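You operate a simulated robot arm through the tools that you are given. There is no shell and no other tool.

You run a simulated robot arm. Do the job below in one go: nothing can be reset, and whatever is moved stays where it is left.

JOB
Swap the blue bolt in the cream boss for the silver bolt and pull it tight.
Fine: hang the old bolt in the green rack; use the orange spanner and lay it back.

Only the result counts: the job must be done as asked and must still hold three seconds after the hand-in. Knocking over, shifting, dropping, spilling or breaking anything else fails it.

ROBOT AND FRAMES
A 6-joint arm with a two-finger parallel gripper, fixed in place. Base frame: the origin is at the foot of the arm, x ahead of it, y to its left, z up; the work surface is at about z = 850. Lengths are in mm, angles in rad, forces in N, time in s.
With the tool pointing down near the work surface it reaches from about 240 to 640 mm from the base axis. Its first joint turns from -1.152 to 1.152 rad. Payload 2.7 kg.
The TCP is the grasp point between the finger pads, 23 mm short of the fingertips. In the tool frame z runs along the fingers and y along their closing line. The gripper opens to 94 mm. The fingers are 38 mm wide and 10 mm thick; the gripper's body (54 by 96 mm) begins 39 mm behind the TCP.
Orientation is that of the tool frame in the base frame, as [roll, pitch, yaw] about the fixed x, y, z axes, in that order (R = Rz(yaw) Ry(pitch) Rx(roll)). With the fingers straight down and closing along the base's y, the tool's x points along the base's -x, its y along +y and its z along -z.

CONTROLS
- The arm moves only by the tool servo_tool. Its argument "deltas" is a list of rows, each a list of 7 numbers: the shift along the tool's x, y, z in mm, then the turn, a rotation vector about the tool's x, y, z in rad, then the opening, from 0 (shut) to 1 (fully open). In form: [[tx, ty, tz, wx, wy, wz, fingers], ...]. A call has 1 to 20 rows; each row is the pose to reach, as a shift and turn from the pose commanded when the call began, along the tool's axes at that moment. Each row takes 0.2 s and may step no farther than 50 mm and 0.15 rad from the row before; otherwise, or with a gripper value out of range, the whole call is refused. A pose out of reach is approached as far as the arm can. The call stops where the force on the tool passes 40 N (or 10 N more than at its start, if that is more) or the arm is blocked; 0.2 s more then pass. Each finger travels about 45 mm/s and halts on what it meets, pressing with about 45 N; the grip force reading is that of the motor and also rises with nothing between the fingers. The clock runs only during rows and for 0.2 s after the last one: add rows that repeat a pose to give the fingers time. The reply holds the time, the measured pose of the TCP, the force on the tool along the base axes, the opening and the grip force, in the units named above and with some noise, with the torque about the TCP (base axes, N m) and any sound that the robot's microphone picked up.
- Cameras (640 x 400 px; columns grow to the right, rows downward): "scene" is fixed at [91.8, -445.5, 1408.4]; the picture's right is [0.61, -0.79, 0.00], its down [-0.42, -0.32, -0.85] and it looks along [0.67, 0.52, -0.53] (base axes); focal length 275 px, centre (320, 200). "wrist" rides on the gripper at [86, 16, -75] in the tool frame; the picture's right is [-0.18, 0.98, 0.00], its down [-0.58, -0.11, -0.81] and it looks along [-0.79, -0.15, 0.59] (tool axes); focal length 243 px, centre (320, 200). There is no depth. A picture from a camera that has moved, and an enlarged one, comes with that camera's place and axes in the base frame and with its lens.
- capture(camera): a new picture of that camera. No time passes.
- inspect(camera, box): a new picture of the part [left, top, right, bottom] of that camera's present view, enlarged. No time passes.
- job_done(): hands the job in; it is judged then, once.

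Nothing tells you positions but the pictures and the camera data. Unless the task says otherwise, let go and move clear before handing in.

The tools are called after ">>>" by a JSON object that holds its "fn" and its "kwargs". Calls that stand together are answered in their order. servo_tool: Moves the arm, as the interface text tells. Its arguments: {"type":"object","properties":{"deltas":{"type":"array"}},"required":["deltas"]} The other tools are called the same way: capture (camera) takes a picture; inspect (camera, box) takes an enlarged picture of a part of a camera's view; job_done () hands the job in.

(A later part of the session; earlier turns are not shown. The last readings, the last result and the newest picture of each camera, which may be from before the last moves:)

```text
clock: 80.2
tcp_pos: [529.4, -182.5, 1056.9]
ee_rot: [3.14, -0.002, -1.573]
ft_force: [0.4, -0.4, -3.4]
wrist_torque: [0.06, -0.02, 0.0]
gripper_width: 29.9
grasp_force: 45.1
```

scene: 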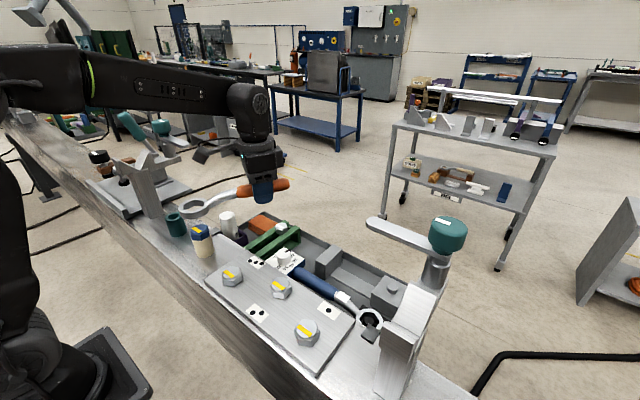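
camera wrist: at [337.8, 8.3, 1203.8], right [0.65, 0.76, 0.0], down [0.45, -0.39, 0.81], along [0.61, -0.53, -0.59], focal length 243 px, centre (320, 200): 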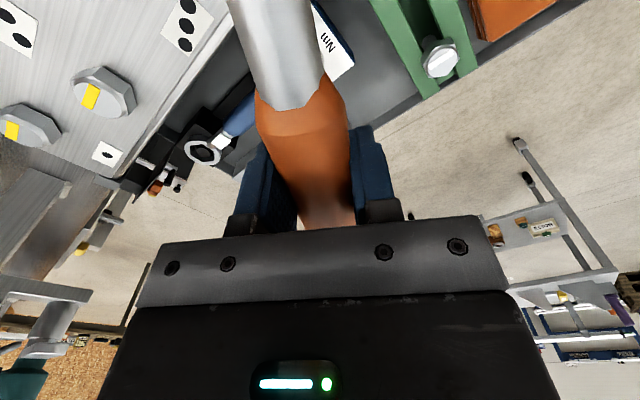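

I'm positioned over the cradle. Lowering smoothly to about 20 mm above the resting height.

>>> {"fn": "servo_tool", "kwargs": {"deltas": [[0, 0, 1.5, 0, 0, 0, 0], [0, 0, 4.4, 0, 0, 0, 0], [0, 0, 8.8, 0, 0, 0, 0], [0, 0, 14.7, 0, 0, 0, 0], [0, 0, 22, 0, 0, 0, 0], [0, 0, 29.4, 0, 0, 0, 0], [0, 0, 36.8, 0, 0, 0, 0], [0, 0, 44, 0, 0, 0, 0], [0, 0, 51.5, 0, 0, 0, 0], [0, 0, 58.8, 0, 0, 0, 0], [0, 0, 66, 0, 0, 0, 0], [0, 0, 73.5, 0, 0, 0, 0], [0, 0, 80.8, 0, 0, 0, 0], [0, 0, 88, 0, 0, 0, 0], [0, 0, 95.5, 0, 0, 0, 0], [0, 0, 102.8, 0, 0, 0, 0], [0, 0, 108.7, 0, 0, 0, 0], [0, 0, 113, 0, 0, 0, 0], [0, 0, 115.5, 0, 0, 0, 0], [0, 0, 117, 0, 0, 0, 0]]}}

>>> {"fn": "inspect", "kwargs": {"camera": "scene", "box": [320, 230, 420, 310]}}

```text
clock: 84.3
tcp_pos: [529.5, -182.5, 939.7]
ee_rot: [3.141, 0.0, -1.572]
ft_force: [0.0, 0.5, -2.6]
wrist_torque: [0.08, -0.01, -0.01]
gripper_width: 30.1
grasp_force: 44.9
```

```text
5.00 times, centred on (370, 270) of scene
camera zoom: at [91.8, -445.6, 1408.4], right [0.61, -0.79, 0.0], down [-0.42, -0.32, -0.85], along [0.67, 0.52, -0.53], focal length 1373 px, centre (70, -150)
```

zoom: 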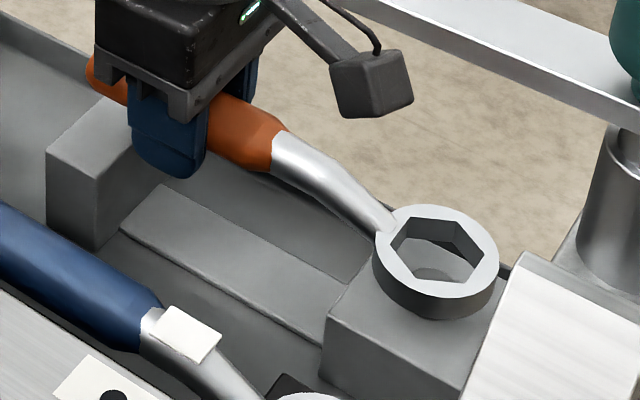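

The ring is right above its peg. Lowering the last 20 mm slowly.

>>> {"fn": "servo_tool", "kwargs": {"deltas": [[0, 0, 2, 0, 0, 0, 0], [0, 0, 4, 0, 0, 0, 0], [0, 0, 6, 0, 0, 0, 0], [0, 0, 8, 0, 0, 0, 0], [0, 0, 10, 0, 0, 0, 0], [0, 0, 12, 0, 0, 0, 0], [0, 0, 14, 0, 0, 0, 0], [0, 0, 16, 0, 0, 0, 0], [0, 0, 18, 0, 0, 0, 0], [0, 0, 19, 0, 0, 0, 0], [0, 0, 20, 0, 0, 0, 0], [0, 0, 20, 0, 0, 0, 0]]}}

>>> {"fn": "inspect", "kwargs": {"camera": "scene", "box": [320, 230, 420, 310]}}

```text
clock: 87.0
tcp_pos: [529.5, -181.8, 919.3]
ee_rot: [3.142, -0.001, -1.571]
ft_force: [-1.1, 0.1, -1.8]
wrist_torque: [0.12, 0.04, 0.0]
gripper_width: 29.9
grasp_force: 45.3
```

```text
5.00 times, centred on (370, 270) of scene
camera zoom: at [91.8, -445.6, 1408.4], right [0.61, -0.79, 0.0], down [-0.42, -0.32, -0.85], along [0.67, 0.52, -0.53], focal length 1373 px, centre (70, -150)
```

zoom: 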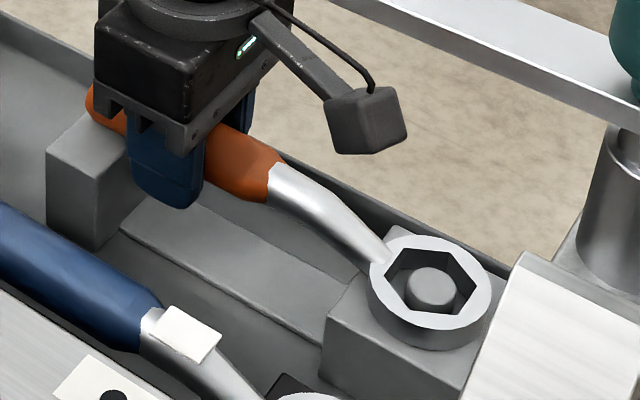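

Nearly resting. I'll lower 1.5 mm more and then open the fingers.

>>> {"fn": "servo_tool", "kwargs": {"deltas": [[0, 0, 0.5, 0, 0, 0, 0], [0, 0, 1, 0, 0, 0, 0], [0, 0, 1.5, 0, 0, 0, 0], [0, 0, 1.5, 0, 0, 0, 0]]}}

>>> {"fn": "servo_tool", "kwargs": {"deltas": [[0, 0, 0, 0, 0, 0, 0.4], [0, 0, 0, 0, 0, 0, 0.6], [0, 0, 0, 0, 0, 0, 0.75], [0, 0, 0, 0, 0, 0, 0.75], [0, 0, 0, 0, 0, 0, 0.75]]}}

>>> {"fn": "inspect", "kwargs": {"camera": "scene", "box": [320, 230, 420, 310]}}

>>> {"fn": "capture", "kwargs": {"camera": "wrist"}}

```text
clock: 88.0
tcp_pos: [529.1, -184.4, 918.3]
ee_rot: [-3.141, 0.001, -1.573]
ft_force: [0.2, 0.1, -2.2]
wrist_torque: [-0.12, 0.05, -0.05]
gripper_width: 29.9
grasp_force: 45.0
```

```text
clock: 89.2
tcp_pos: [528.9, -182.9, 918.9]
ee_rot: [-3.14, 0.0, -1.573]
ft_force: [0.4, -0.3, -0.8]
wrist_torque: [-0.02, 0.0, -0.01]
gripper_width: 70.7
grasp_force: 0.1
```

```text
5.00 times, centred on (370, 270) of scene
camera zoom: at [91.8, -445.5, 1408.4], right [0.61, -0.79, 0.0], down [-0.42, -0.32, -0.85], along [0.67, 0.52, -0.53], focal length 1373 px, centre (70, -150)
```

zoom: 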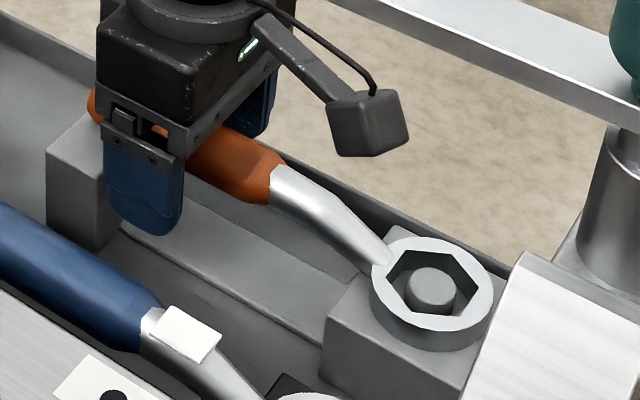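

```text
taken
camera wrist: at [512.2, -269.8, 993.1], right [-0.98, 0.19, 0.0], down [0.11, 0.58, 0.81], along [0.15, 0.79, -0.59], focal length 243 px, centre (320, 200)
```

wrist: 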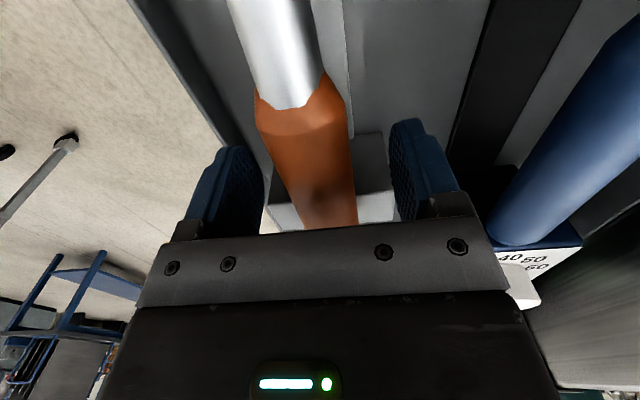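

The spanner is back in its cradle. I'll rise clear, then check the blue bolt's present angle.

>>> {"fn": "servo_tool", "kwargs": {"deltas": [[0, 0, -20, 0, 0, 0, 0.75], [0, 0, -50, 0, 0, 0, 0.75], [0, 0, -90, 0, 0, 0, 0.8], [0, 0, -130, 0, 0, 0, 0.8], [0, 0, -170, 0, 0, 0, 0.8], [0, 0, -210, 0, 0, 0, 0.8], [0, 0, -240, 0, 0, 0, 0.8], [0, 0, -240, 0, 0, 0, 0.8]]}}

>>> {"fn": "inspect", "kwargs": {"camera": "scene", "box": [180, 215, 228, 245]}}

>>> {"fn": "inspect", "kwargs": {"camera": "scene", "box": [316, 235, 412, 295]}}

```text
clock: 91.0
tcp_pos: [529.9, -183.6, 1158.5]
ee_rot: [-3.141, -0.001, -1.573]
ft_force: [0.6, 0.3, -0.4]
wrist_torque: [-0.03, -0.02, -0.01]
gripper_width: 74.9
grasp_force: 0.1
```

```text
13.33 times, centred on (204, 230) of scene
camera zoom: at [91.8, -445.5, 1408.4], right [0.61, -0.79, 0.0], down [-0.42, -0.32, -0.85], along [0.67, 0.52, -0.53], focal length 3662 px, centre (1867, -200)
```

zoom: 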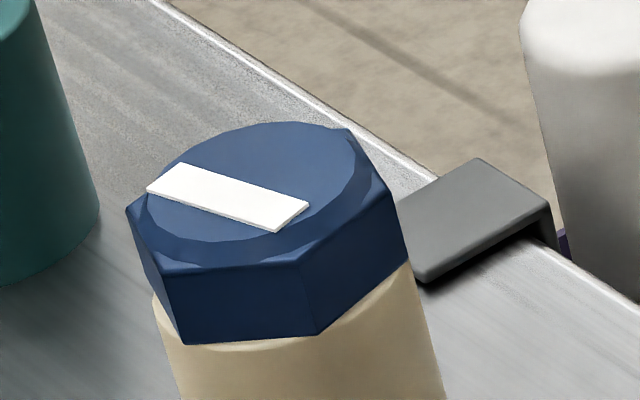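

```text
6.67 times, centred on (364, 265) of scene
camera zoom: at [91.8, -445.5, 1408.4], right [0.61, -0.79, 0.0], down [-0.42, -0.32, -0.85], along [0.67, 0.52, -0.53], focal length 1831 px, centre (27, -233)
```

zoom: 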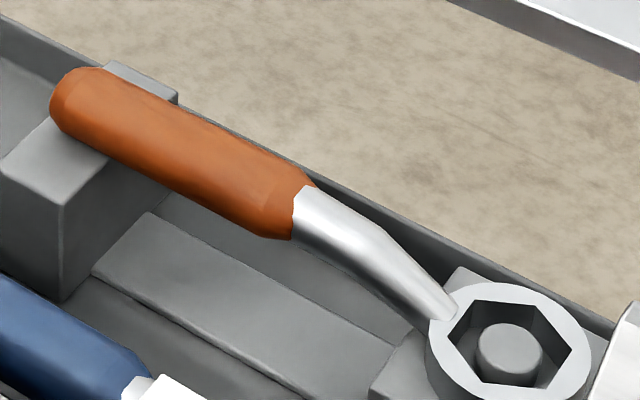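

The spanner is exactly back in place, and the blue head has turned about 13.5° counter-clockwise. I'll bring the gripper over the boss, rotating clockwise so there's plenty of counter-clockwise travel for unscrewing.

>>> {"fn": "servo_tool", "kwargs": {"deltas": [[-10.7, 12.6, 0, 0, 0, 0.15, 0.8], [-21.4, 25.3, 0, 0, 0, 0.3, 0.8], [-32.1, 37.9, 0, 0, 0, 0.45, 0.8], [-42.8, 50.5, 0, 0, 0, 0.6, 0.8], [-53.4, 63.2, 0, 0, 0, 0.75, 0.8], [-64.1, 75.8, 0, 0, 0, 0.9, 0.8], [-74.8, 88.4, 0, 0, 0, 1.05, 0.8], [-85.5, 101, 0, 0, 0, 1.2, 0.8], [-96.2, 113.7, 0, 0, 0, 1.35, 0.8], [-106.9, 126.3, 0, 0, 0, 1.5, 0.8], [-117.6, 139, 0, 0, 0, 1.65, 0.8], [-128.3, 151.6, 0, 0, 0, 1.8, 0.8], [-139, 164.2, 0, 0, 0, 1.95, 0.8], [-149.7, 176.8, 0, 0, 0, 2.1, 0.8], [-160.3, 189.5, 0, 0, 0, 2.25, 0.8], [-171, 202, 0, 0, 0, 2.4, 0.8], [-181.7, 214.7, 0, 0, 0, 2.55, 0.8], [-192.4, 227.4, 0, 0, 0, 2.7, 0.8], [-203.1, 240, 0, 0, 0, 2.85, 0.8], [-203.1, 240, 0, 0, 0, 2.85, 0.8]]}}

>>> {"fn": "servo_tool", "kwargs": {"deltas": [[0, 0, 0, 0, 0, 0, 0.8]]}}

>>> {"fn": "capture", "kwargs": {"camera": "scene"}}

>>> {"fn": "capture", "kwargs": {"camera": "wrist"}}

```text
clock: 95.2
tcp_pos: [288.1, 21.6, 1157.4]
ee_rot: [3.141, 0.0, 1.859]
ft_force: [0.0, 0.0, -0.2]
wrist_torque: [0.03, 0.02, 0.01]
gripper_width: 75.2
grasp_force: 0.0
```

```text
clock: 95.5
tcp_pos: [288.2, 21.1, 1157.1]
ee_rot: [3.141, 0.0, 1.861]
ft_force: [0.5, 1.0, 1.1]
wrist_torque: [-0.04, 0.04, 0.03]
gripper_width: 75.1
grasp_force: 0.3
```

```text
taken
```

scene: 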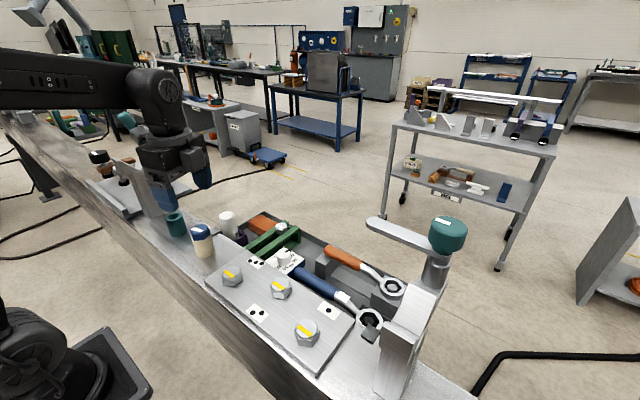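

```text
taken
camera wrist: at [277.6, 107.8, 1232.8], right [0.99, 0.1, 0.0], down [0.06, -0.59, 0.81], along [0.08, -0.8, -0.59], focal length 243 px, centre (320, 200)
```

wrist: 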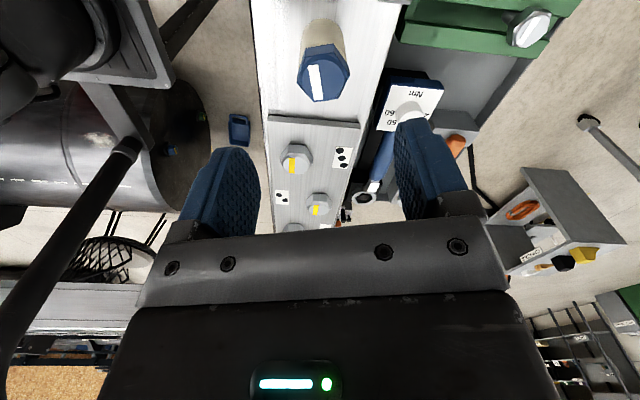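

The wrist camera now sees the blue head from above. I'll zoom in to fix its centre and angle relative to the gripper.

>>> {"fn": "inspect", "kwargs": {"camera": "wrist", "box": [284, 40, 364, 110]}}

```text
5.71 times, centred on (324, 75) of wrist
camera zoom: at [277.6, 107.8, 1232.8], right [0.99, 0.1, 0.0], down [0.06, -0.59, 0.81], along [0.08, -0.8, -0.59], focal length 1386 px, centre (297, 914)
```

zoom: 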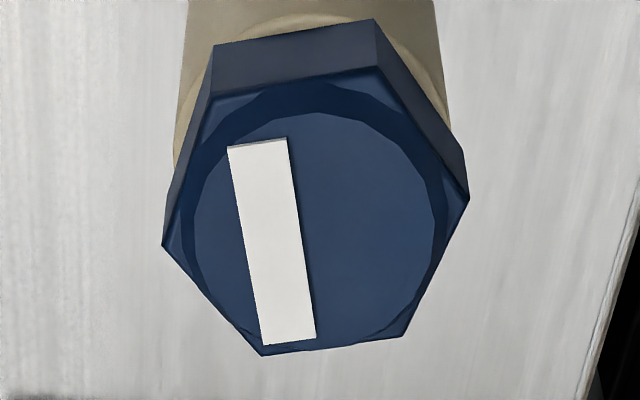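

The bolt centre is about 2 mm from the tool axis and its hex corners sit at 15°. I'll shift, turn to match the flats, and descend so the fingers straddle the head just above the boss.

>>> {"fn": "servo_tool", "kwargs": {"deltas": [[-1.4, 2, 0, 0, 0, 0.14, 0.7], [-1.4, 2, 0, 0, 0, 0.28, 0.65], [-1.4, 2, 0, 0, 0, 0.42, 0.65], [-1.4, 2, 10, 0, 0, 0.551, 0.65], [-1.4, 2, 30, 0, 0, 0.551, 0.65], [-1.4, 2, 50, 0, 0, 0.551, 0.65], [-1.4, 2, 65, 0, 0, 0.551, 0.65], [-1.4, 2, 75, 0, 0, 0.551, 0.65], [-1.4, 2, 81, 0, 0, 0.551, 0.65], [-1.4, 2, 83, 0, 0, 0.551, 0.65], [-1.4, 2, 83, 0, 0, 0.551, 0.65]]}}

>>> {"fn": "capture", "kwargs": {"camera": "wrist"}}

>>> {"fn": "inspect", "kwargs": {"camera": "scene", "box": [156, 190, 252, 250]}}

```text
clock: 98.0
tcp_pos: [291.0, 20.1, 1075.5]
ee_rot: [3.14, 0.002, 1.31]
ft_force: [-0.1, -0.3, 0.8]
wrist_torque: [0.0, 0.0, -0.02]
gripper_width: 61.2
grasp_force: 0.0
```

```text
taken
camera wrist: at [328.6, 99.0, 1150.3], right [0.9, -0.43, 0.0], down [-0.26, -0.53, 0.81], along [-0.35, -0.73, -0.59], focal length 243 px, centre (320, 200)
```

wrist: 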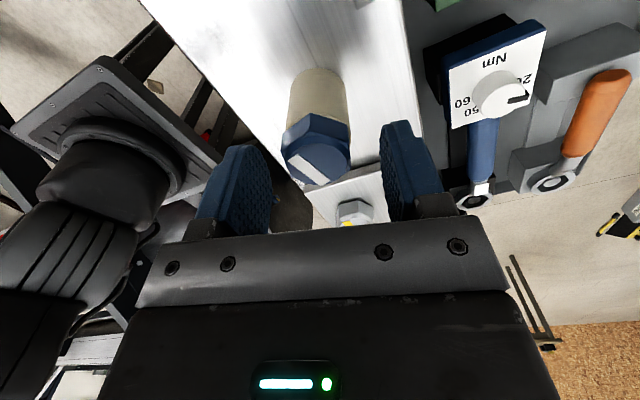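

```text
6.67 times, centred on (204, 220) of scene
camera zoom: at [91.8, -445.5, 1408.4], right [0.61, -0.79, 0.0], down [-0.42, -0.32, -0.85], along [0.67, 0.52, -0.53], focal length 1831 px, centre (1093, 67)
```

zoom: 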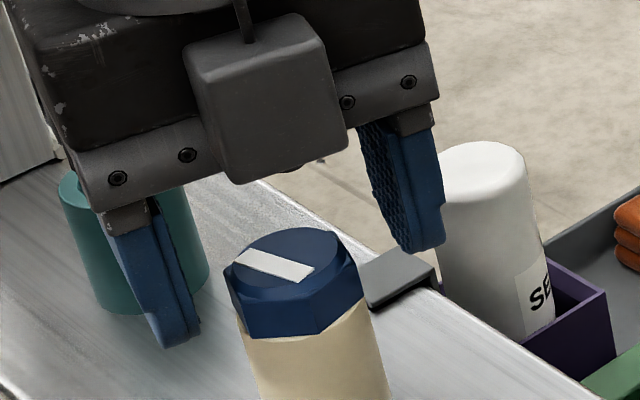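

The fingertips straddle the head, centred. A box-like part shows in front of the gripper in the scene view, so I'll check what it is before closing.

>>> {"fn": "capture", "kwargs": {"camera": "scene"}}

>>> {"fn": "inspect", "kwargs": {"camera": "scene", "box": [100, 100, 260, 260]}}

>>> {"fn": "inspect", "kwargs": {"camera": "wrist", "box": [220, 50, 460, 220]}}

```text
taken
```

scene: 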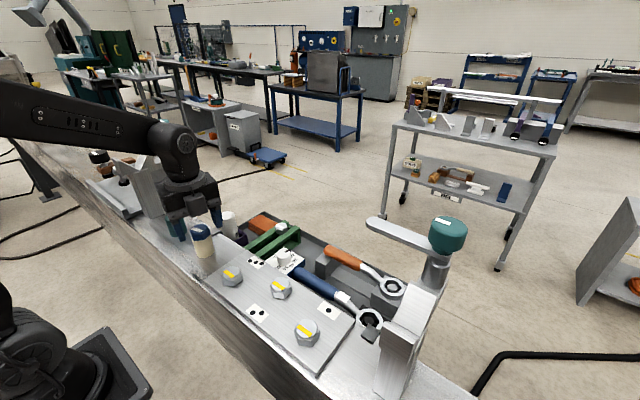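

```text
2.50 times, centred on (180, 180) of scene
camera zoom: at [91.8, -445.5, 1408.4], right [0.61, -0.79, 0.0], down [-0.42, -0.32, -0.85], along [0.67, 0.52, -0.53], focal length 687 px, centre (670, 250)
```

zoom: 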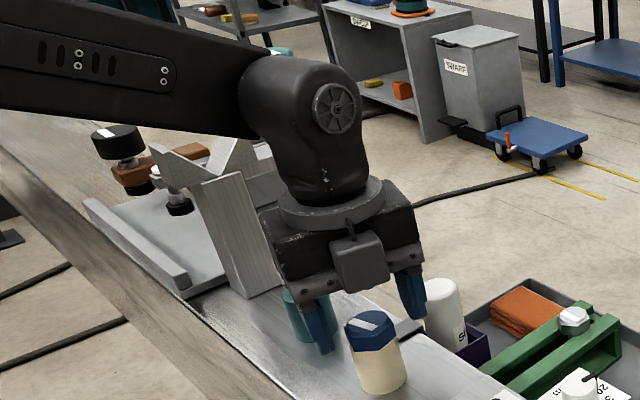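

```text
2.35 times, centred on (340, 135) of wrist
camera zoom: at [328.6, 99.0, 1150.3], right [0.9, -0.43, 0.0], down [-0.26, -0.53, 0.81], along [-0.35, -0.73, -0.59], focal length 571 px, centre (273, 353)
```

zoom: 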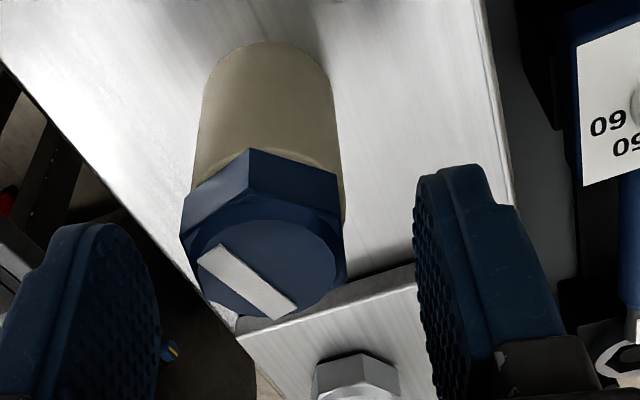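

That box is just the wrist camera's housing, nowhere near anything. I'll close partway to 42 mm and compare the finger gaps on each side of the head.

>>> {"fn": "servo_tool", "kwargs": {"deltas": [[0, 0, 0, 0, 0, 0, 0.55], [0, 0, 0, 0, 0, 0, 0.45], [0, 0, 0, 0, 0, 0, 0.45], [0, 0, 0, 0, 0, 0, 0.45]]}}

>>> {"fn": "inspect", "kwargs": {"camera": "wrist", "box": [220, 80, 420, 205]}}

>>> {"fn": "inspect", "kwargs": {"camera": "scene", "box": [164, 200, 244, 250]}}

```text
clock: 99.0
tcp_pos: [292.7, 20.8, 1075.3]
ee_rot: [3.141, 0.0, 1.308]
ft_force: [-0.3, -0.1, -0.3]
wrist_torque: [-0.01, 0.04, 0.0]
gripper_width: 42.2
grasp_force: 0.1
```

```text
3.20 times, centred on (320, 142) of wrist
camera zoom: at [328.6, 99.0, 1150.4], right [0.9, -0.43, 0.0], down [-0.26, -0.53, 0.81], along [-0.35, -0.73, -0.59], focal length 776 px, centre (320, 384)
```

zoom: 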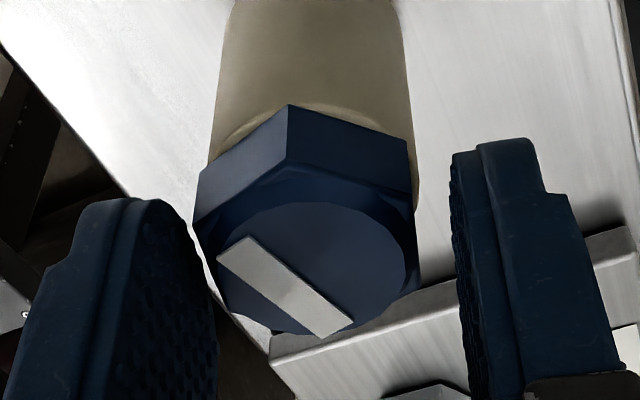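

```text
8.00 times, centred on (204, 225) of scene
camera zoom: at [91.8, -445.5, 1408.4], right [0.61, -0.79, 0.0], down [-0.42, -0.32, -0.85], along [0.67, 0.52, -0.53], focal length 2197 px, centre (1248, 0)
```

zoom: 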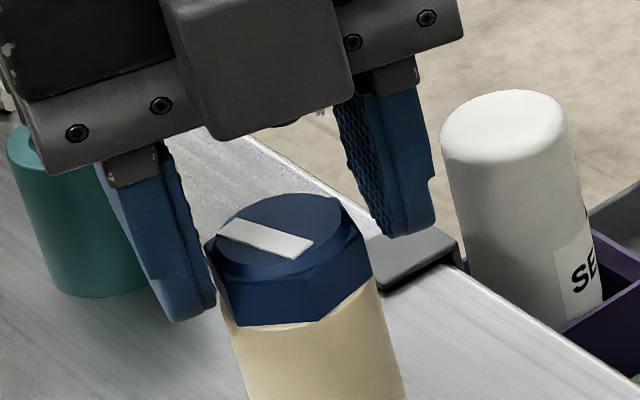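

The head sits about 2.3 mm nearer the left finger, otherwise aligned. I'll shift by that and close on the flats.

>>> {"fn": "servo_tool", "kwargs": {"deltas": [[0, -1.2, 0, 0, 0, 0, 0.45], [0, -2.2, 0, 0, 0, 0, 0.45], [0, -2.2, 0, 0, 0, 0, 0.3], [0, -2.2, 0, 0, 0, 0, 0.2], [0, -2.2, 0, 0, 0, 0, 0], [0, -2.2, 0, 0, 0, 0, 0], [0, -2.2, 0, 0, 0, 0, 0]]}}

>>> {"fn": "inspect", "kwargs": {"camera": "wrist", "box": [240, 80, 400, 180]}}

>>> {"fn": "inspect", "kwargs": {"camera": "scene", "box": [164, 200, 244, 250]}}

```text
clock: 100.5
tcp_pos: [290.0, 22.1, 1075.8]
ee_rot: [3.139, -0.001, 1.309]
ft_force: [8.3, -2.5, 0.4]
wrist_torque: [-0.09, -0.2, 0.0]
gripper_width: 33.3
grasp_force: 44.3
```

```text
4.00 times, centred on (320, 130) of wrist
camera zoom: at [327.2, 100.0, 1149.4], right [0.9, -0.43, 0.0], down [-0.26, -0.53, 0.81], along [-0.35, -0.73, -0.59], focal length 970 px, centre (320, 480)
```

zoom: 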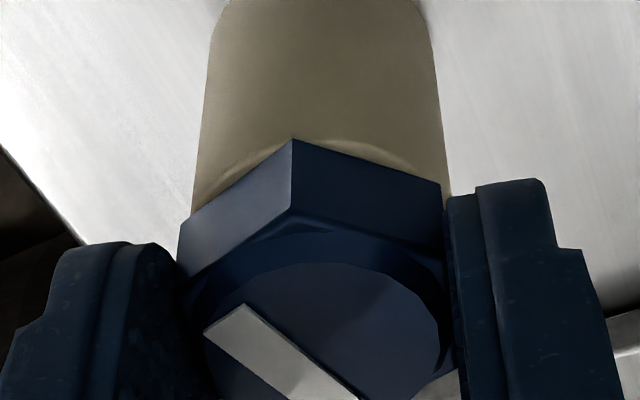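

```text
8.00 times, centred on (204, 225) of scene
camera zoom: at [92.1, -445.6, 1408.3], right [0.61, -0.79, 0.0], down [-0.42, -0.32, -0.85], along [0.67, 0.52, -0.53], focal length 2197 px, centre (1248, 0)
```

zoom: 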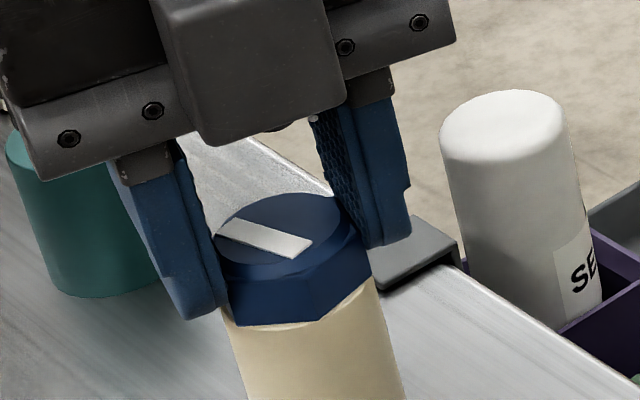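

I've got the head at 33.3 mm across the flats. A small counter-clockwise test turn next, checking torque and sideways force.

>>> {"fn": "servo_tool", "kwargs": {"deltas": [[0, 0.8, 0, 0, 0, 0, 0], [0, 0.8, 0, 0, 0, -0.08, 0], [0, 0.8, 0, 0, 0, -0.16, 0], [0, 0.8, 0, 0, 0, -0.24, 0], [0, 0.8, 0, 0, 0, -0.32, 0], [0, 0.8, 0, 0, 0, -0.4, 0]]}}

>>> {"fn": "inspect", "kwargs": {"camera": "scene", "box": [164, 200, 244, 250]}}

```text
clock: 102.0
tcp_pos: [290.1, 21.5, 1073.7]
ee_rot: [3.138, 0.002, 1.71]
ft_force: [-8.1, 7.0, 15.8]
wrist_torque: [-0.1, 0.43, -0.06]
gripper_width: 33.2
grasp_force: 45.1
```

```text
8.00 times, centred on (204, 225) of scene
camera zoom: at [91.4, -445.4, 1408.5], right [0.61, -0.79, 0.0], down [-0.42, -0.32, -0.85], along [0.67, 0.52, -0.53], focal length 2197 px, centre (1248, 0)
```

zoom: 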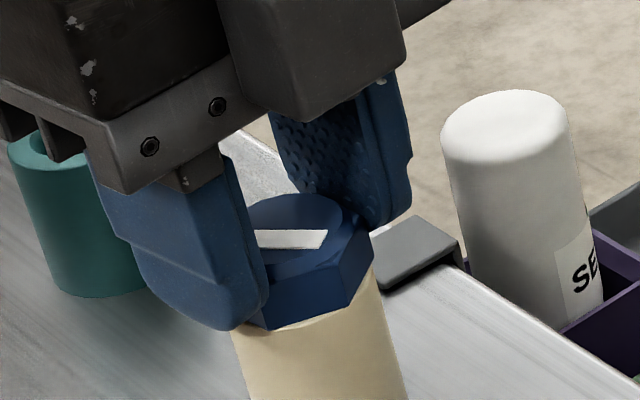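

The bolt turns with the fingers, and the upward push of 16 N shows it is rising on its thread. I'll raise slightly to find how far it has climbed.

>>> {"fn": "servo_tool", "kwargs": {"deltas": [[0, 0, -0.25, 0, 0, 0, 0], [0, 0, -0.25, 0, 0, 0, 0]]}}

>>> {"fn": "servo_tool", "kwargs": {"deltas": [[0, 0, -0.25, 0, 0, 0, 0], [0, 0, -0.25, 0, 0, 0, 0]]}}

>>> {"fn": "servo_tool", "kwargs": {"deltas": [[0, 0, -0.25, 0, 0, 0, 0], [0, 0, -0.25, 0, 0, 0, 0]]}}

```text
clock: 102.5
tcp_pos: [289.2, 20.8, 1074.3]
ee_rot: [3.141, 0.001, 1.709]
ft_force: [-6.7, 5.7, 7.9]
wrist_torque: [0.19, 0.1, -0.03]
gripper_width: 33.4
grasp_force: 45.0
```

```text
clock: 103.2
tcp_pos: [288.6, 20.7, 1074.5]
ee_rot: [3.14, -0.002, 1.711]
ft_force: [-4.6, 12.6, 7.1]
wrist_torque: [0.25, 0.21, -0.02]
gripper_width: 33.0
grasp_force: 45.3
```

```text
clock: 103.8
tcp_pos: [288.7, 21.4, 1075.1]
ee_rot: [3.14, 0.0, 1.708]
ft_force: [-2.4, 14.7, 2.6]
wrist_torque: [0.38, 0.08, 0.0]
gripper_width: 33.5
grasp_force: 45.4
```

The climb was about 0.9 mm for 0.4 rad, so the thread is coarse (roughly 14 mm per turn). I'll turn further with a matching rise and ease the sideways load.

>>> {"fn": "servo_tool", "kwargs": {"deltas": [[0.8, 0, -0.1, 0, 0, 0, 0], [0.8, 0, -0.25, 0, 0, -0.08, 0], [0.8, 0, -0.4, 0, 0, -0.16, 0], [0.8, 0, -0.55, 0, 0, -0.24, 0], [0.8, 0, -0.7, 0, 0, -0.32, 0], [0.8, 0, -0.9, 0, 0, -0.4, 0]]}}

>>> {"fn": "servo_tool", "kwargs": {"deltas": [[0, 0, 0, 0, 0, 0, 0]]}}

>>> {"fn": "inspect", "kwargs": {"camera": "scene", "box": [164, 200, 244, 250]}}

```text
clock: 105.2
tcp_pos: [290.0, 21.1, 1075.5]
ee_rot: [-3.135, -0.002, 2.112]
ft_force: [-16.3, -4.5, -5.2]
wrist_torque: [-0.49, -0.12, -0.04]
gripper_width: 33.5
grasp_force: 44.6
```

```text
clock: 105.5
tcp_pos: [290.0, 20.7, 1075.3]
ee_rot: [-3.136, 0.0, 2.109]
ft_force: [-19.8, -6.2, -5.2]
wrist_torque: [-0.54, 0.19, -0.02]
gripper_width: 33.0
grasp_force: 44.9
```

```text
8.00 times, centred on (204, 225) of scene
camera zoom: at [91.3, -445.7, 1408.4], right [0.61, -0.79, 0.0], down [-0.42, -0.32, -0.85], along [0.67, 0.52, -0.53], focal length 2197 px, centre (1248, 0)
```

zoom: 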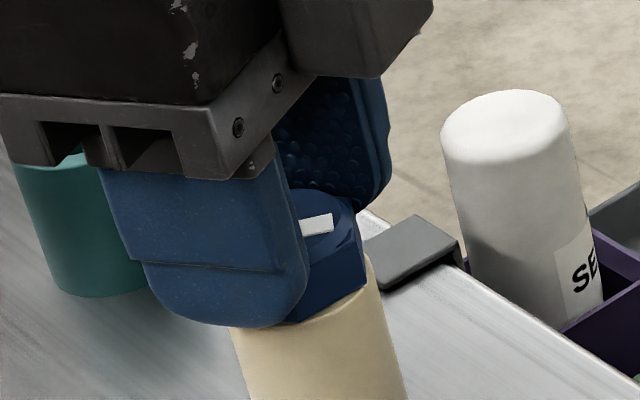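

The actual rise is less than I allowed for, nearer 6–7 mm per turn. I'll correct the lateral offset and continue with a gentler rise.

>>> {"fn": "servo_tool", "kwargs": {"deltas": [[0.3, -1.2, 0, 0, 0, 0, 0], [0.3, -1.2, 0, 0, 0, -0.08, 0], [0.3, -1.2, -0.05, 0, 0, -0.16, 0], [0.3, -1.2, -0.1, 0, 0, -0.24, 0], [0.3, -1.2, -0.15, 0, 0, -0.32, 0], [0.3, -1.2, -0.2, 0, 0, -0.4, 0], [0.3, -1.2, -0.2, 0, 0, -0.4, 0]]}}

>>> {"fn": "inspect", "kwargs": {"camera": "scene", "box": [164, 200, 244, 250]}}

```text
clock: 107.2
tcp_pos: [288.9, 20.5, 1075.9]
ee_rot: [-3.14, -0.001, 2.512]
ft_force: [-6.7, -19.6, -9.6]
wrist_torque: [-0.29, 0.07, 0.01]
gripper_width: 33.1
grasp_force: 45.4
```

```text
8.00 times, centred on (204, 225) of scene
camera zoom: at [91.7, -446.2, 1408.2], right [0.61, -0.79, 0.0], down [-0.42, -0.32, -0.85], along [0.67, 0.52, -0.53], focal length 2197 px, centre (1248, 0)
```

zoom: 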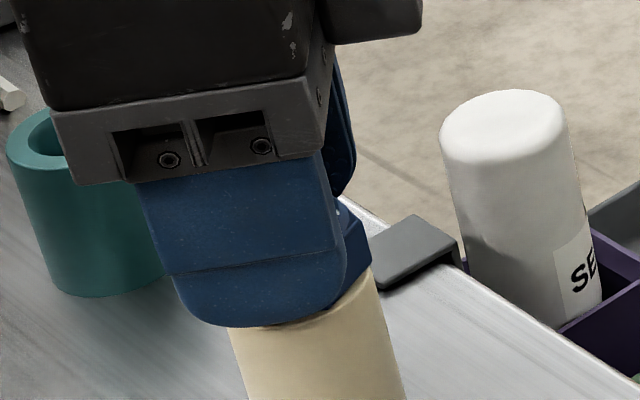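

The rise is smaller than the early force suggested, so the pitch is probably about 2 mm per turn. I'll re-centre and make a long counter-clockwise turn in one go.

>>> {"fn": "servo_tool", "kwargs": {"deltas": [[0.3, -1.2, 0, 0, 0, -0.07, 0], [0.3, -1.2, 0, 0, 0, -0.21, 0], [0.3, -1.2, 0, 0, 0, -0.35, 0], [0.3, -1.2, 0, 0, 0, -0.49, 0], [0.3, -1.2, -0.05, 0, 0, -0.63, 0], [0.3, -1.2, -0.1, 0, 0, -0.77, 0], [0.3, -1.2, -0.15, 0, 0, -0.91, 0], [0.3, -1.2, -0.2, 0, 0, -1.05, 0], [0.3, -1.2, -0.2, 0, 0, -1.05, 0]]}}

>>> {"fn": "inspect", "kwargs": {"camera": "scene", "box": [164, 200, 244, 250]}}

```text
clock: 109.2
tcp_pos: [289.4, 19.5, 1077.3]
ee_rot: [-3.138, 0.003, -2.72]
ft_force: [7.1, -15.5, -14.5]
wrist_torque: [-0.35, 0.04, -0.01]
gripper_width: 33.4
grasp_force: 45.3
```

```text
8.00 times, centred on (204, 225) of scene
camera zoom: at [92.2, -446.0, 1408.2], right [0.61, -0.79, 0.0], down [-0.42, -0.32, -0.85], along [0.67, 0.52, -0.53], focal length 2197 px, centre (1248, 0)
```

zoom: 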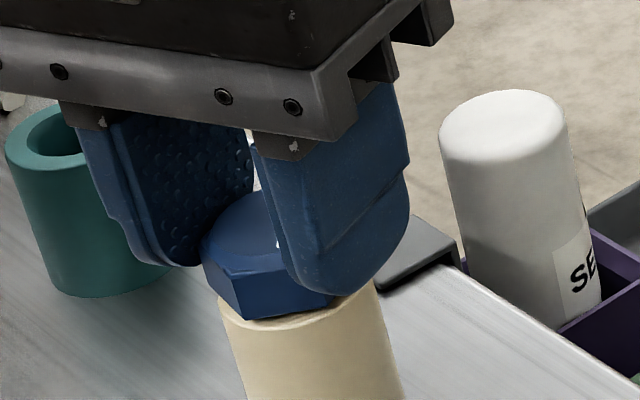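

The bolt has turned roughly 130° by hand so far. I'll open the fingers briefly to let the forces settle and see how far the head has risen.

>>> {"fn": "servo_tool", "kwargs": {"deltas": [[0, 0, 0, 0, 0, 0, 0.45], [0, 0, 0, 0, 0, 0, 0.5], [0, 0, 0, 0, 0, 0, 0.5]]}}

>>> {"fn": "inspect", "kwargs": {"camera": "scene", "box": [172, 210, 236, 250]}}

>>> {"fn": "inspect", "kwargs": {"camera": "wrist", "box": [220, 80, 420, 205]}}

```text
clock: 110.0
tcp_pos: [287.9, 19.1, 1077.7]
ee_rot: [3.141, 0.001, -2.724]
ft_force: [0.8, -0.4, -0.4]
wrist_torque: [-0.02, 0.02, -0.01]
gripper_width: 47.2
grasp_force: 0.0
```

```text
10.00 times, centred on (204, 230) of scene
camera zoom: at [91.8, -445.5, 1408.4], right [0.61, -0.79, 0.0], down [-0.42, -0.32, -0.85], along [0.67, 0.52, -0.53], focal length 2746 px, centre (1480, -100)
```

zoom: 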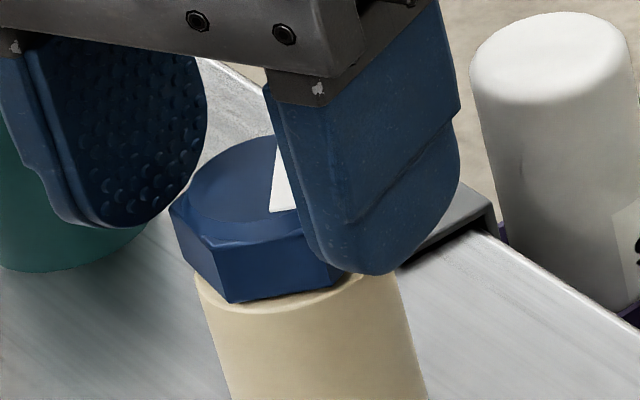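

```text
3.20 times, centred on (320, 142) of wrist
camera zoom: at [201.7, -0.7, 1152.2], right [-0.23, 0.97, 0.0], down [0.57, 0.14, 0.81], along [0.79, 0.19, -0.59], focal length 776 px, centre (320, 384)
```

zoom: 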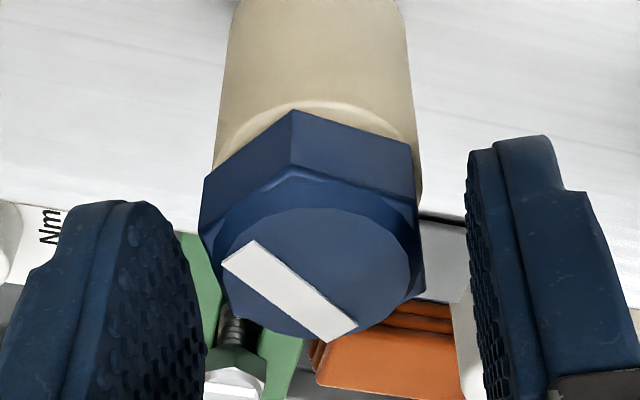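

The head has risen about 2.3 mm for 2.5 rad, so the thread is about 6 mm per turn, and the gripper is well centred. I'll regrip and turn further with a 0.95 mm/rad rise.

>>> {"fn": "servo_tool", "kwargs": {"deltas": [[0, 0, 0, 0, 0, 0, 0.3], [0, 0, 0, 0, 0, 0, 0], [0, 0, 0, 0, 0, 0, 0], [0, 0, 0, 0, 0, 0, 0], [0, 0, -0.14, 0, 0, -0.145, 0], [0, 0, -0.28, 0, 0, -0.29, 0], [0, 0, -0.41, 0, 0, -0.435, 0], [0, 0, -0.55, 0, 0, -0.58, 0], [0, 0, -0.69, 0, 0, -0.725, 0], [0, 0, -0.83, 0, 0, -0.87, 0], [0, 0, -0.96, 0, 0, -1.015, 0], [0, 0, -1.1, 0, 0, -1.16, 0], [0, 0, -1.24, 0, 0, -1.305, 0], [0, 0, -1.38, 0, 0, -1.45, 0], [0, 0, -1.52, 0, 0, -1.595, 0], [0, 0, -1.65, 0, 0, -1.74, 0], [0, 0, -1.79, 0, 0, -1.885, 0], [0, 0, -1.79, 0, 0, -1.885, 0]]}}

>>> {"fn": "inspect", "kwargs": {"camera": "scene", "box": [172, 210, 236, 250]}}

```text
clock: 113.8
tcp_pos: [290.5, 19.5, 1079.2]
ee_rot: [-3.14, -0.008, -0.835]
ft_force: [26.8, -19.2, 0.5]
wrist_torque: [-0.26, -0.46, 0.0]
gripper_width: 33.5
grasp_force: 44.9
```

```text
10.00 times, centred on (204, 230) of scene
camera zoom: at [92.6, -446.1, 1408.1], right [0.61, -0.79, 0.0], down [-0.42, -0.32, -0.85], along [0.67, 0.52, -0.53], focal length 2746 px, centre (1480, -100)
```

zoom: 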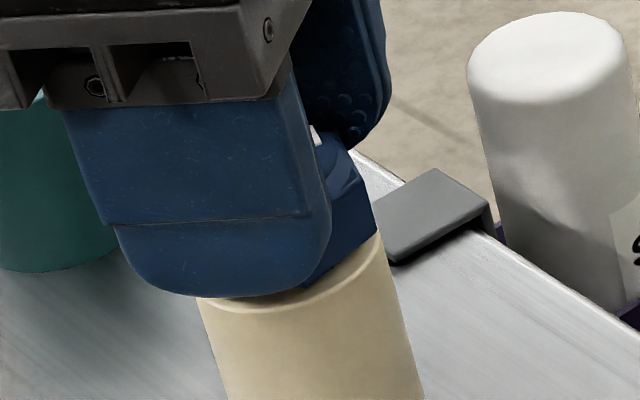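

The 0.95 mm/rad rise is right, with no vertical load. The side load implies the bolt axis is 1.2 mm further in +x; I'll open, re-centre, and wind back clockwise by four flats for the next bite.

>>> {"fn": "servo_tool", "kwargs": {"deltas": [[0, 0, 0, 0, 0, 0, 0.45], [0.8, -0.9, 0, 0, 0, 0, 0.55], [0.8, -0.9, 0, 0, 0, 0, 0.55], [0.8, -0.9, 0, 0, 0, 0.147, 0.55], [0.8, -0.9, 0, 0, 0, 0.294, 0.55], [0.8, -0.9, 0, 0, 0, 0.441, 0.55], [0.8, -0.9, 0, 0, 0, 0.588, 0.55], [0.8, -0.9, 0, 0, 0, 0.735, 0.55], [0.8, -0.9, 0, 0, 0, 0.882, 0.55], [0.8, -0.9, 0, 0, 0, 1.029, 0.55], [0.8, -0.9, 0, 0, 0, 1.176, 0.55], [0.8, -0.9, 0, 0, 0, 1.323, 0.55], [0.8, -0.9, 0, 0, 0, 1.47, 0.55], [0.8, -0.9, 0, 0, 0, 1.617, 0.55], [0.8, -0.9, 0, 0, 0, 1.764, 0.55], [0.8, -0.9, 0, 0, 0, 1.911, 0.55], [0.8, -0.9, 0, 0, 0, 2.058, 0.55], [0.8, -0.9, 0, 0, 0, 2.205, 0.55], [0.8, -0.9, 0, 0, 0, 2.352, 0.55], [0.8, -0.9, 0, 0, 0, 2.5, 0.55]]}}

>>> {"fn": "inspect", "kwargs": {"camera": "scene", "box": [172, 210, 236, 250]}}

```text
clock: 118.0
tcp_pos: [289.8, 20.7, 1079.1]
ee_rot: [3.141, 0.002, 2.941]
ft_force: [-0.4, -0.6, 0.2]
wrist_torque: [0.02, 0.01, 0.04]
gripper_width: 51.5
grasp_force: 0.0
```

```text
10.00 times, centred on (204, 230) of scene
camera zoom: at [91.8, -445.5, 1408.4], right [0.61, -0.79, 0.0], down [-0.42, -0.32, -0.85], along [0.67, 0.52, -0.53], focal length 2746 px, centre (1480, -100)
```

zoom: 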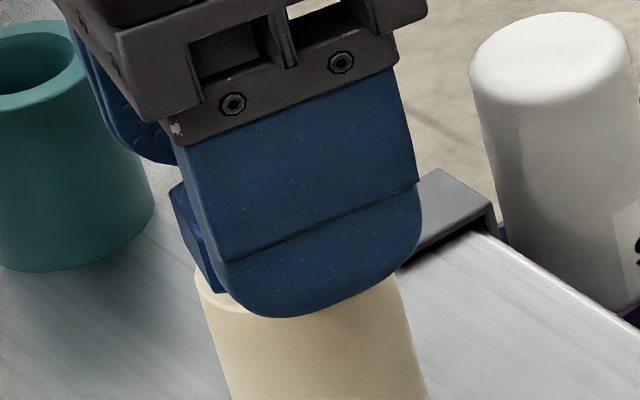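

Continuing the wind-back by the remaining 1.69 rad.

>>> {"fn": "servo_tool", "kwargs": {"deltas": [[0, 0, 0, 0, 0, 0.141, 0.55], [0, 0, 0, 0, 0, 0.282, 0.55], [0, 0, 0, 0, 0, 0.423, 0.55], [0, 0, 0, 0, 0, 0.564, 0.55], [0, 0, 0, 0, 0, 0.705, 0.55], [0, 0, 0, 0, 0, 0.846, 0.55], [0, 0, 0, 0, 0, 0.987, 0.55], [0, 0, 0, 0, 0, 1.128, 0.55], [0, 0, 0, 0, 0, 1.269, 0.55], [0, 0, 0, 0, 0, 1.41, 0.55], [0, 0, 0, 0, 0, 1.551, 0.55], [0, 0, 0, 0, 0, 1.69, 0.55], [0, 0, 0, 0, 0, 1.69, 0.55]]}}

>>> {"fn": "inspect", "kwargs": {"camera": "wrist", "box": [240, 90, 400, 190]}}

```text
clock: 120.8
tcp_pos: [289.8, 20.2, 1079.0]
ee_rot: [3.139, 0.0, 1.251]
ft_force: [0.4, -0.6, -1.0]
wrist_torque: [-0.01, -0.02, 0.03]
gripper_width: 51.6
grasp_force: 0.0
```

```text
4.00 times, centred on (320, 140) of wrist
camera zoom: at [331.0, 97.8, 1153.9], right [0.88, -0.48, 0.0], down [-0.29, -0.52, 0.81], along [-0.39, -0.71, -0.59], focal length 970 px, centre (320, 440)
```

zoom: 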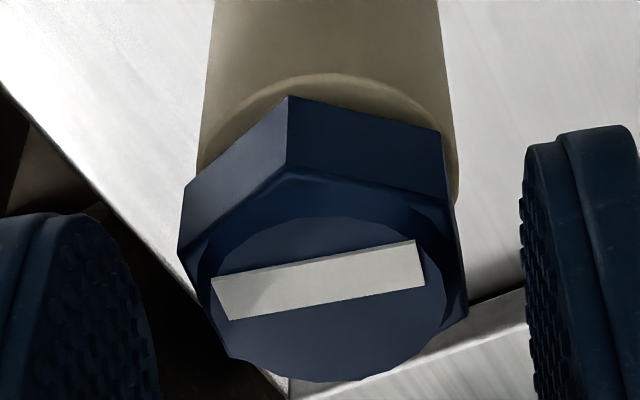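

The head is centred within half a millimetre and the stripe shows its progress. I'll grip and turn another 2.5 rad.

>>> {"fn": "servo_tool", "kwargs": {"deltas": [[0, 0.4, 0, 0, 0, 0, 0.3], [0, 0.4, 0, 0, 0, 0, 0], [0, 0.4, 0, 0, 0, 0, 0], [0, 0.4, -0.14, 0, 0, -0.147, 0], [0, 0.4, -0.28, 0, 0, -0.294, 0], [0, 0.4, -0.42, 0, 0, -0.441, 0], [0, 0.4, -0.56, 0, 0, -0.588, 0], [0, 0.4, -0.7, 0, 0, -0.735, 0], [0, 0.4, -0.84, 0, 0, -0.882, 0], [0, 0.4, -0.98, 0, 0, -1.029, 0], [0, 0.4, -1.12, 0, 0, -1.176, 0], [0, 0.4, -1.26, 0, 0, -1.323, 0], [0, 0.4, -1.4, 0, 0, -1.47, 0], [0, 0.4, -1.54, 0, 0, -1.617, 0], [0, 0.4, -1.68, 0, 0, -1.764, 0], [0, 0.4, -1.82, 0, 0, -1.911, 0], [0, 0.4, -1.96, 0, 0, -2.058, 0], [0, 0.4, -2.1, 0, 0, -2.205, 0], [0, 0.4, -2.24, 0, 0, -2.352, 0], [0, 0.4, -2.38, 0, 0, -2.5, 0]]}}

```text
clock: 125.0
tcp_pos: [289.7, 20.0, 1080.6]
ee_rot: [-3.141, 0.0, -2.526]
ft_force: [0.0, 1.0, -1.8]
wrist_torque: [-0.03, 0.0, 0.0]
gripper_width: 37.8
grasp_force: 45.1
```

The finger gap is 37.8 mm, so they have ridden onto the corners. I'll look at what the bolt did.

>>> {"fn": "inspect", "kwargs": {"camera": "wrist", "box": [240, 90, 400, 190]}}

>>> {"fn": "inspect", "kwargs": {"camera": "scene", "box": [172, 210, 236, 250]}}

```text
4.00 times, centred on (320, 140) of wrist
camera zoom: at [208.3, -17.2, 1155.4], right [-0.42, 0.91, 0.0], down [0.54, 0.25, 0.81], along [0.73, 0.34, -0.59], focal length 970 px, centre (320, 440)
```

zoom: 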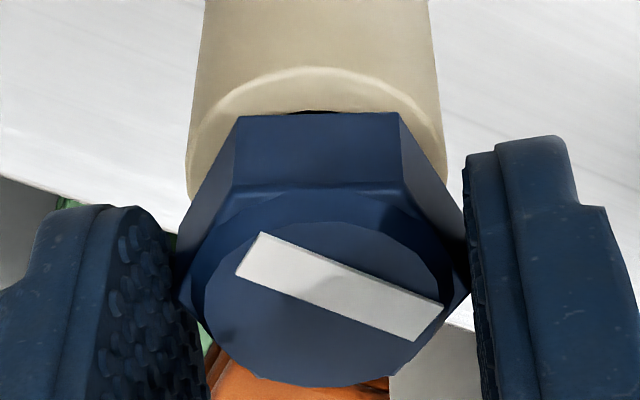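

```text
10.00 times, centred on (204, 230) of scene
camera zoom: at [91.8, -445.5, 1408.4], right [0.61, -0.79, 0.0], down [-0.42, -0.32, -0.85], along [0.67, 0.52, -0.53], focal length 2746 px, centre (1480, -100)
```

zoom: 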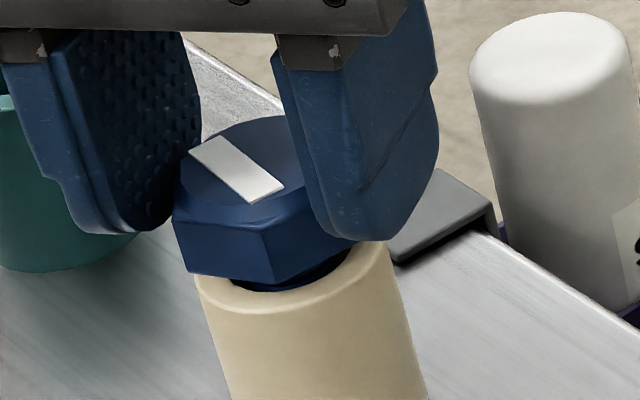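

The fingers slipped onto the corners, but the bolt still turned and the head has now risen about 8 mm. I'll open, step back 30° to the flats and check alignment before gripping again.

>>> {"fn": "servo_tool", "kwargs": {"deltas": [[0, 0, 0, 0, 0, 0, 0.5], [0, 0, 0, 0, 0, 0, 0.55], [0, 0, 0, 0, 0, 0.13, 0.55], [0, 0, 0, 0, 0, 0.26, 0.55], [0, 0, 0, 0, 0, 0.39, 0.55], [0, 0, 0, 0, 0, 0.52, 0.55], [0, 0, 0, 0, 0, 0.52, 0.55]]}}

>>> {"fn": "inspect", "kwargs": {"camera": "wrist", "box": [240, 90, 400, 190]}}

```text
clock: 126.5
tcp_pos: [289.6, 19.7, 1081.2]
ee_rot: [-3.141, 0.001, -3.051]
ft_force: [0.0, 1.2, -0.4]
wrist_torque: [0.01, -0.02, -0.02]
gripper_width: 51.7
grasp_force: 0.0
```

```text
4.00 times, centred on (320, 140) of wrist
camera zoom: at [200.6, 27.2, 1156.2], right [0.09, 1.0, 0.0], down [0.59, -0.06, 0.81], along [0.8, -0.08, -0.59], focal length 970 px, centre (320, 440)
```

zoom: 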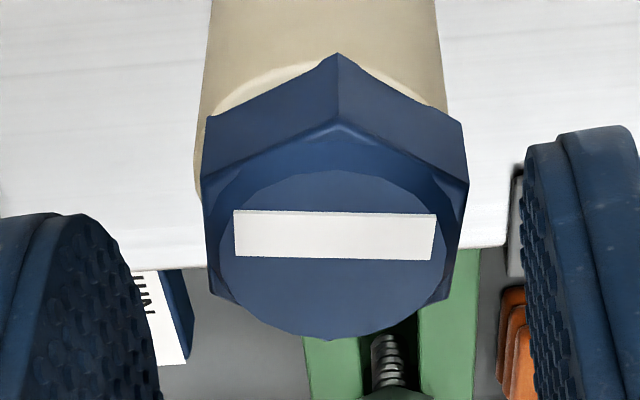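

The head is about 10° off the pads. I'll turn a further 0.18 rad to square up, and measure the head height again from the scene camera.

>>> {"fn": "servo_tool", "kwargs": {"deltas": [[0, 0, 0, 0, 0, 0.09, 0.55], [0, 0, 0, 0, 0, 0.18, 0.55], [0, 0, 0, 0, 0, 0.18, 0.55]]}}

>>> {"fn": "inspect", "kwargs": {"camera": "wrist", "box": [240, 80, 400, 180]}}

>>> {"fn": "inspect", "kwargs": {"camera": "scene", "box": [172, 210, 236, 250]}}

```text
clock: 127.3
tcp_pos: [290.7, 19.9, 1081.0]
ee_rot: [-3.14, 0.002, 3.054]
ft_force: [0.5, -0.5, 0.3]
wrist_torque: [-0.02, 0.02, 0.0]
gripper_width: 51.6
grasp_force: 0.1
```

```text
4.00 times, centred on (320, 130) of wrist
camera zoom: at [204.2, 43.4, 1155.9], right [0.27, 0.96, 0.0], down [0.57, -0.16, 0.81], along [0.78, -0.22, -0.59], focal length 970 px, centre (320, 480)
```

zoom: 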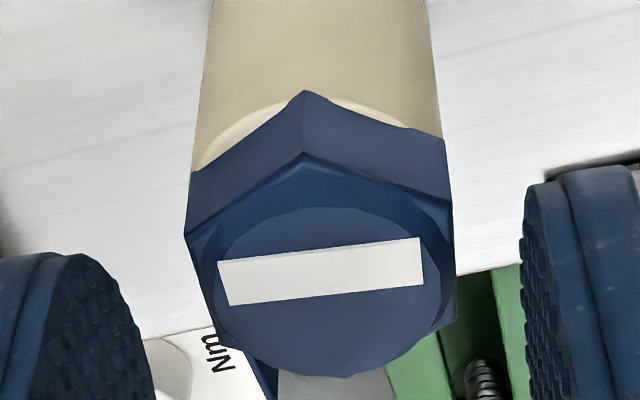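

```text
10.00 times, centred on (204, 230) of scene
camera zoom: at [91.8, -445.5, 1408.4], right [0.61, -0.79, 0.0], down [-0.42, -0.32, -0.85], along [0.67, 0.52, -0.53], focal length 2746 px, centre (1480, -100)
```

zoom: 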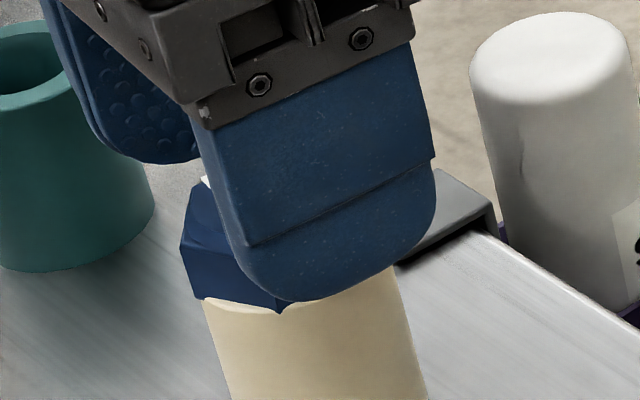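

The head has dropped back flush onto the boss, so the bolt is no longer held by thread and can simply be lifted. I'll lower to grip it properly, close, and lift a few mm to test.

>>> {"fn": "servo_tool", "kwargs": {"deltas": [[0, 0.2, 3, 0, 0, 0, 0.55], [0, 0.2, 6, 0, 0, 0, 0.55], [0, 0.2, 7, 0, 0, 0, 0.55], [0, 0.2, 7, 0, 0, 0, 0.3], [0, 0.2, 7, 0, 0, 0, 0], [0, 0.2, 7, 0, 0, 0, 0], [0, 0.2, 7, 0, 0, 0, 0]]}}

>>> {"fn": "servo_tool", "kwargs": {"deltas": [[0, 0, -0.5, 0, 0, 0, 0], [0, 0, -1, 0, 0, 0, 0], [0, 0, -1.5, 0, 0, 0, 0], [0, 0, -2, 0, 0, 0, 0]]}}

>>> {"fn": "inspect", "kwargs": {"camera": "scene", "box": [172, 210, 236, 250]}}

```text
clock: 128.9
tcp_pos: [289.9, 20.0, 1073.1]
ee_rot: [3.14, 0.003, 3.054]
ft_force: [-0.3, 0.8, 1.7]
wrist_torque: [0.0, -0.03, 0.02]
gripper_width: 33.4
grasp_force: 45.4
```

```text
clock: 129.9
tcp_pos: [289.9, 20.3, 1074.3]
ee_rot: [3.141, 0.001, 3.055]
ft_force: [-0.2, 0.1, -0.2]
wrist_torque: [0.01, -0.03, 0.01]
gripper_width: 33.4
grasp_force: 44.9
```

```text
10.00 times, centred on (204, 230) of scene
camera zoom: at [91.8, -445.5, 1408.4], right [0.61, -0.79, 0.0], down [-0.42, -0.32, -0.85], along [0.67, 0.52, -0.53], focal length 2746 px, centre (1480, -100)
```

zoom: 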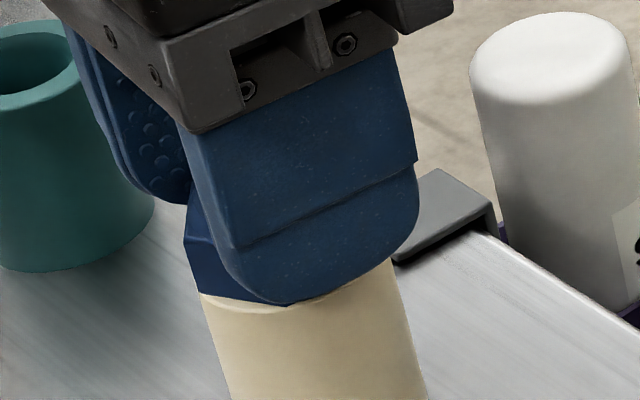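

There's no resistance on the lift. I'll keep raising slowly, watching for thread drag.

>>> {"fn": "servo_tool", "kwargs": {"deltas": [[0, 0, -1, 0, 0, 0, 0], [0, 0, -2, 0, 0, 0, 0], [0, 0, -3, 0, 0, 0, 0], [0, 0, -4, 0, 0, 0, 0], [0, 0, -5, 0, 0, 0, 0], [0, 0, -6, 0, 0, 0, 0], [0, 0, -7, 0, 0, 0, 0], [0, 0, -8, 0, 0, 0, 0]]}}

>>> {"fn": "inspect", "kwargs": {"camera": "scene", "box": [172, 210, 236, 250]}}

```text
clock: 131.8
tcp_pos: [289.8, 21.1, 1084.3]
ee_rot: [-3.141, 0.001, 3.055]
ft_force: [0.0, 0.1, -2.4]
wrist_torque: [-0.01, 0.05, -0.01]
gripper_width: 33.2
grasp_force: 45.5
```

```text
10.00 times, centred on (204, 230) of scene
camera zoom: at [91.8, -445.5, 1408.4], right [0.61, -0.79, 0.0], down [-0.42, -0.32, -0.85], along [0.67, 0.52, -0.53], focal length 2746 px, centre (1480, -100)
```

zoom: 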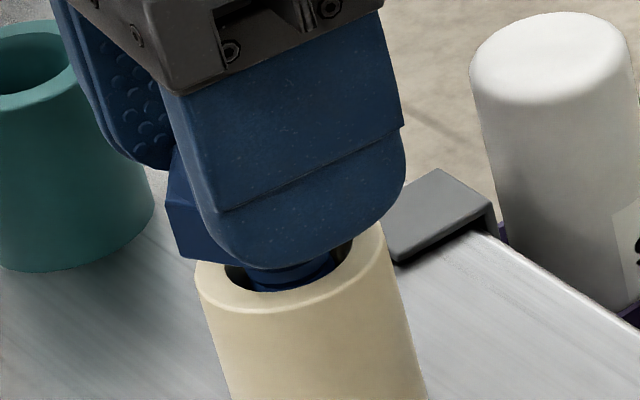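

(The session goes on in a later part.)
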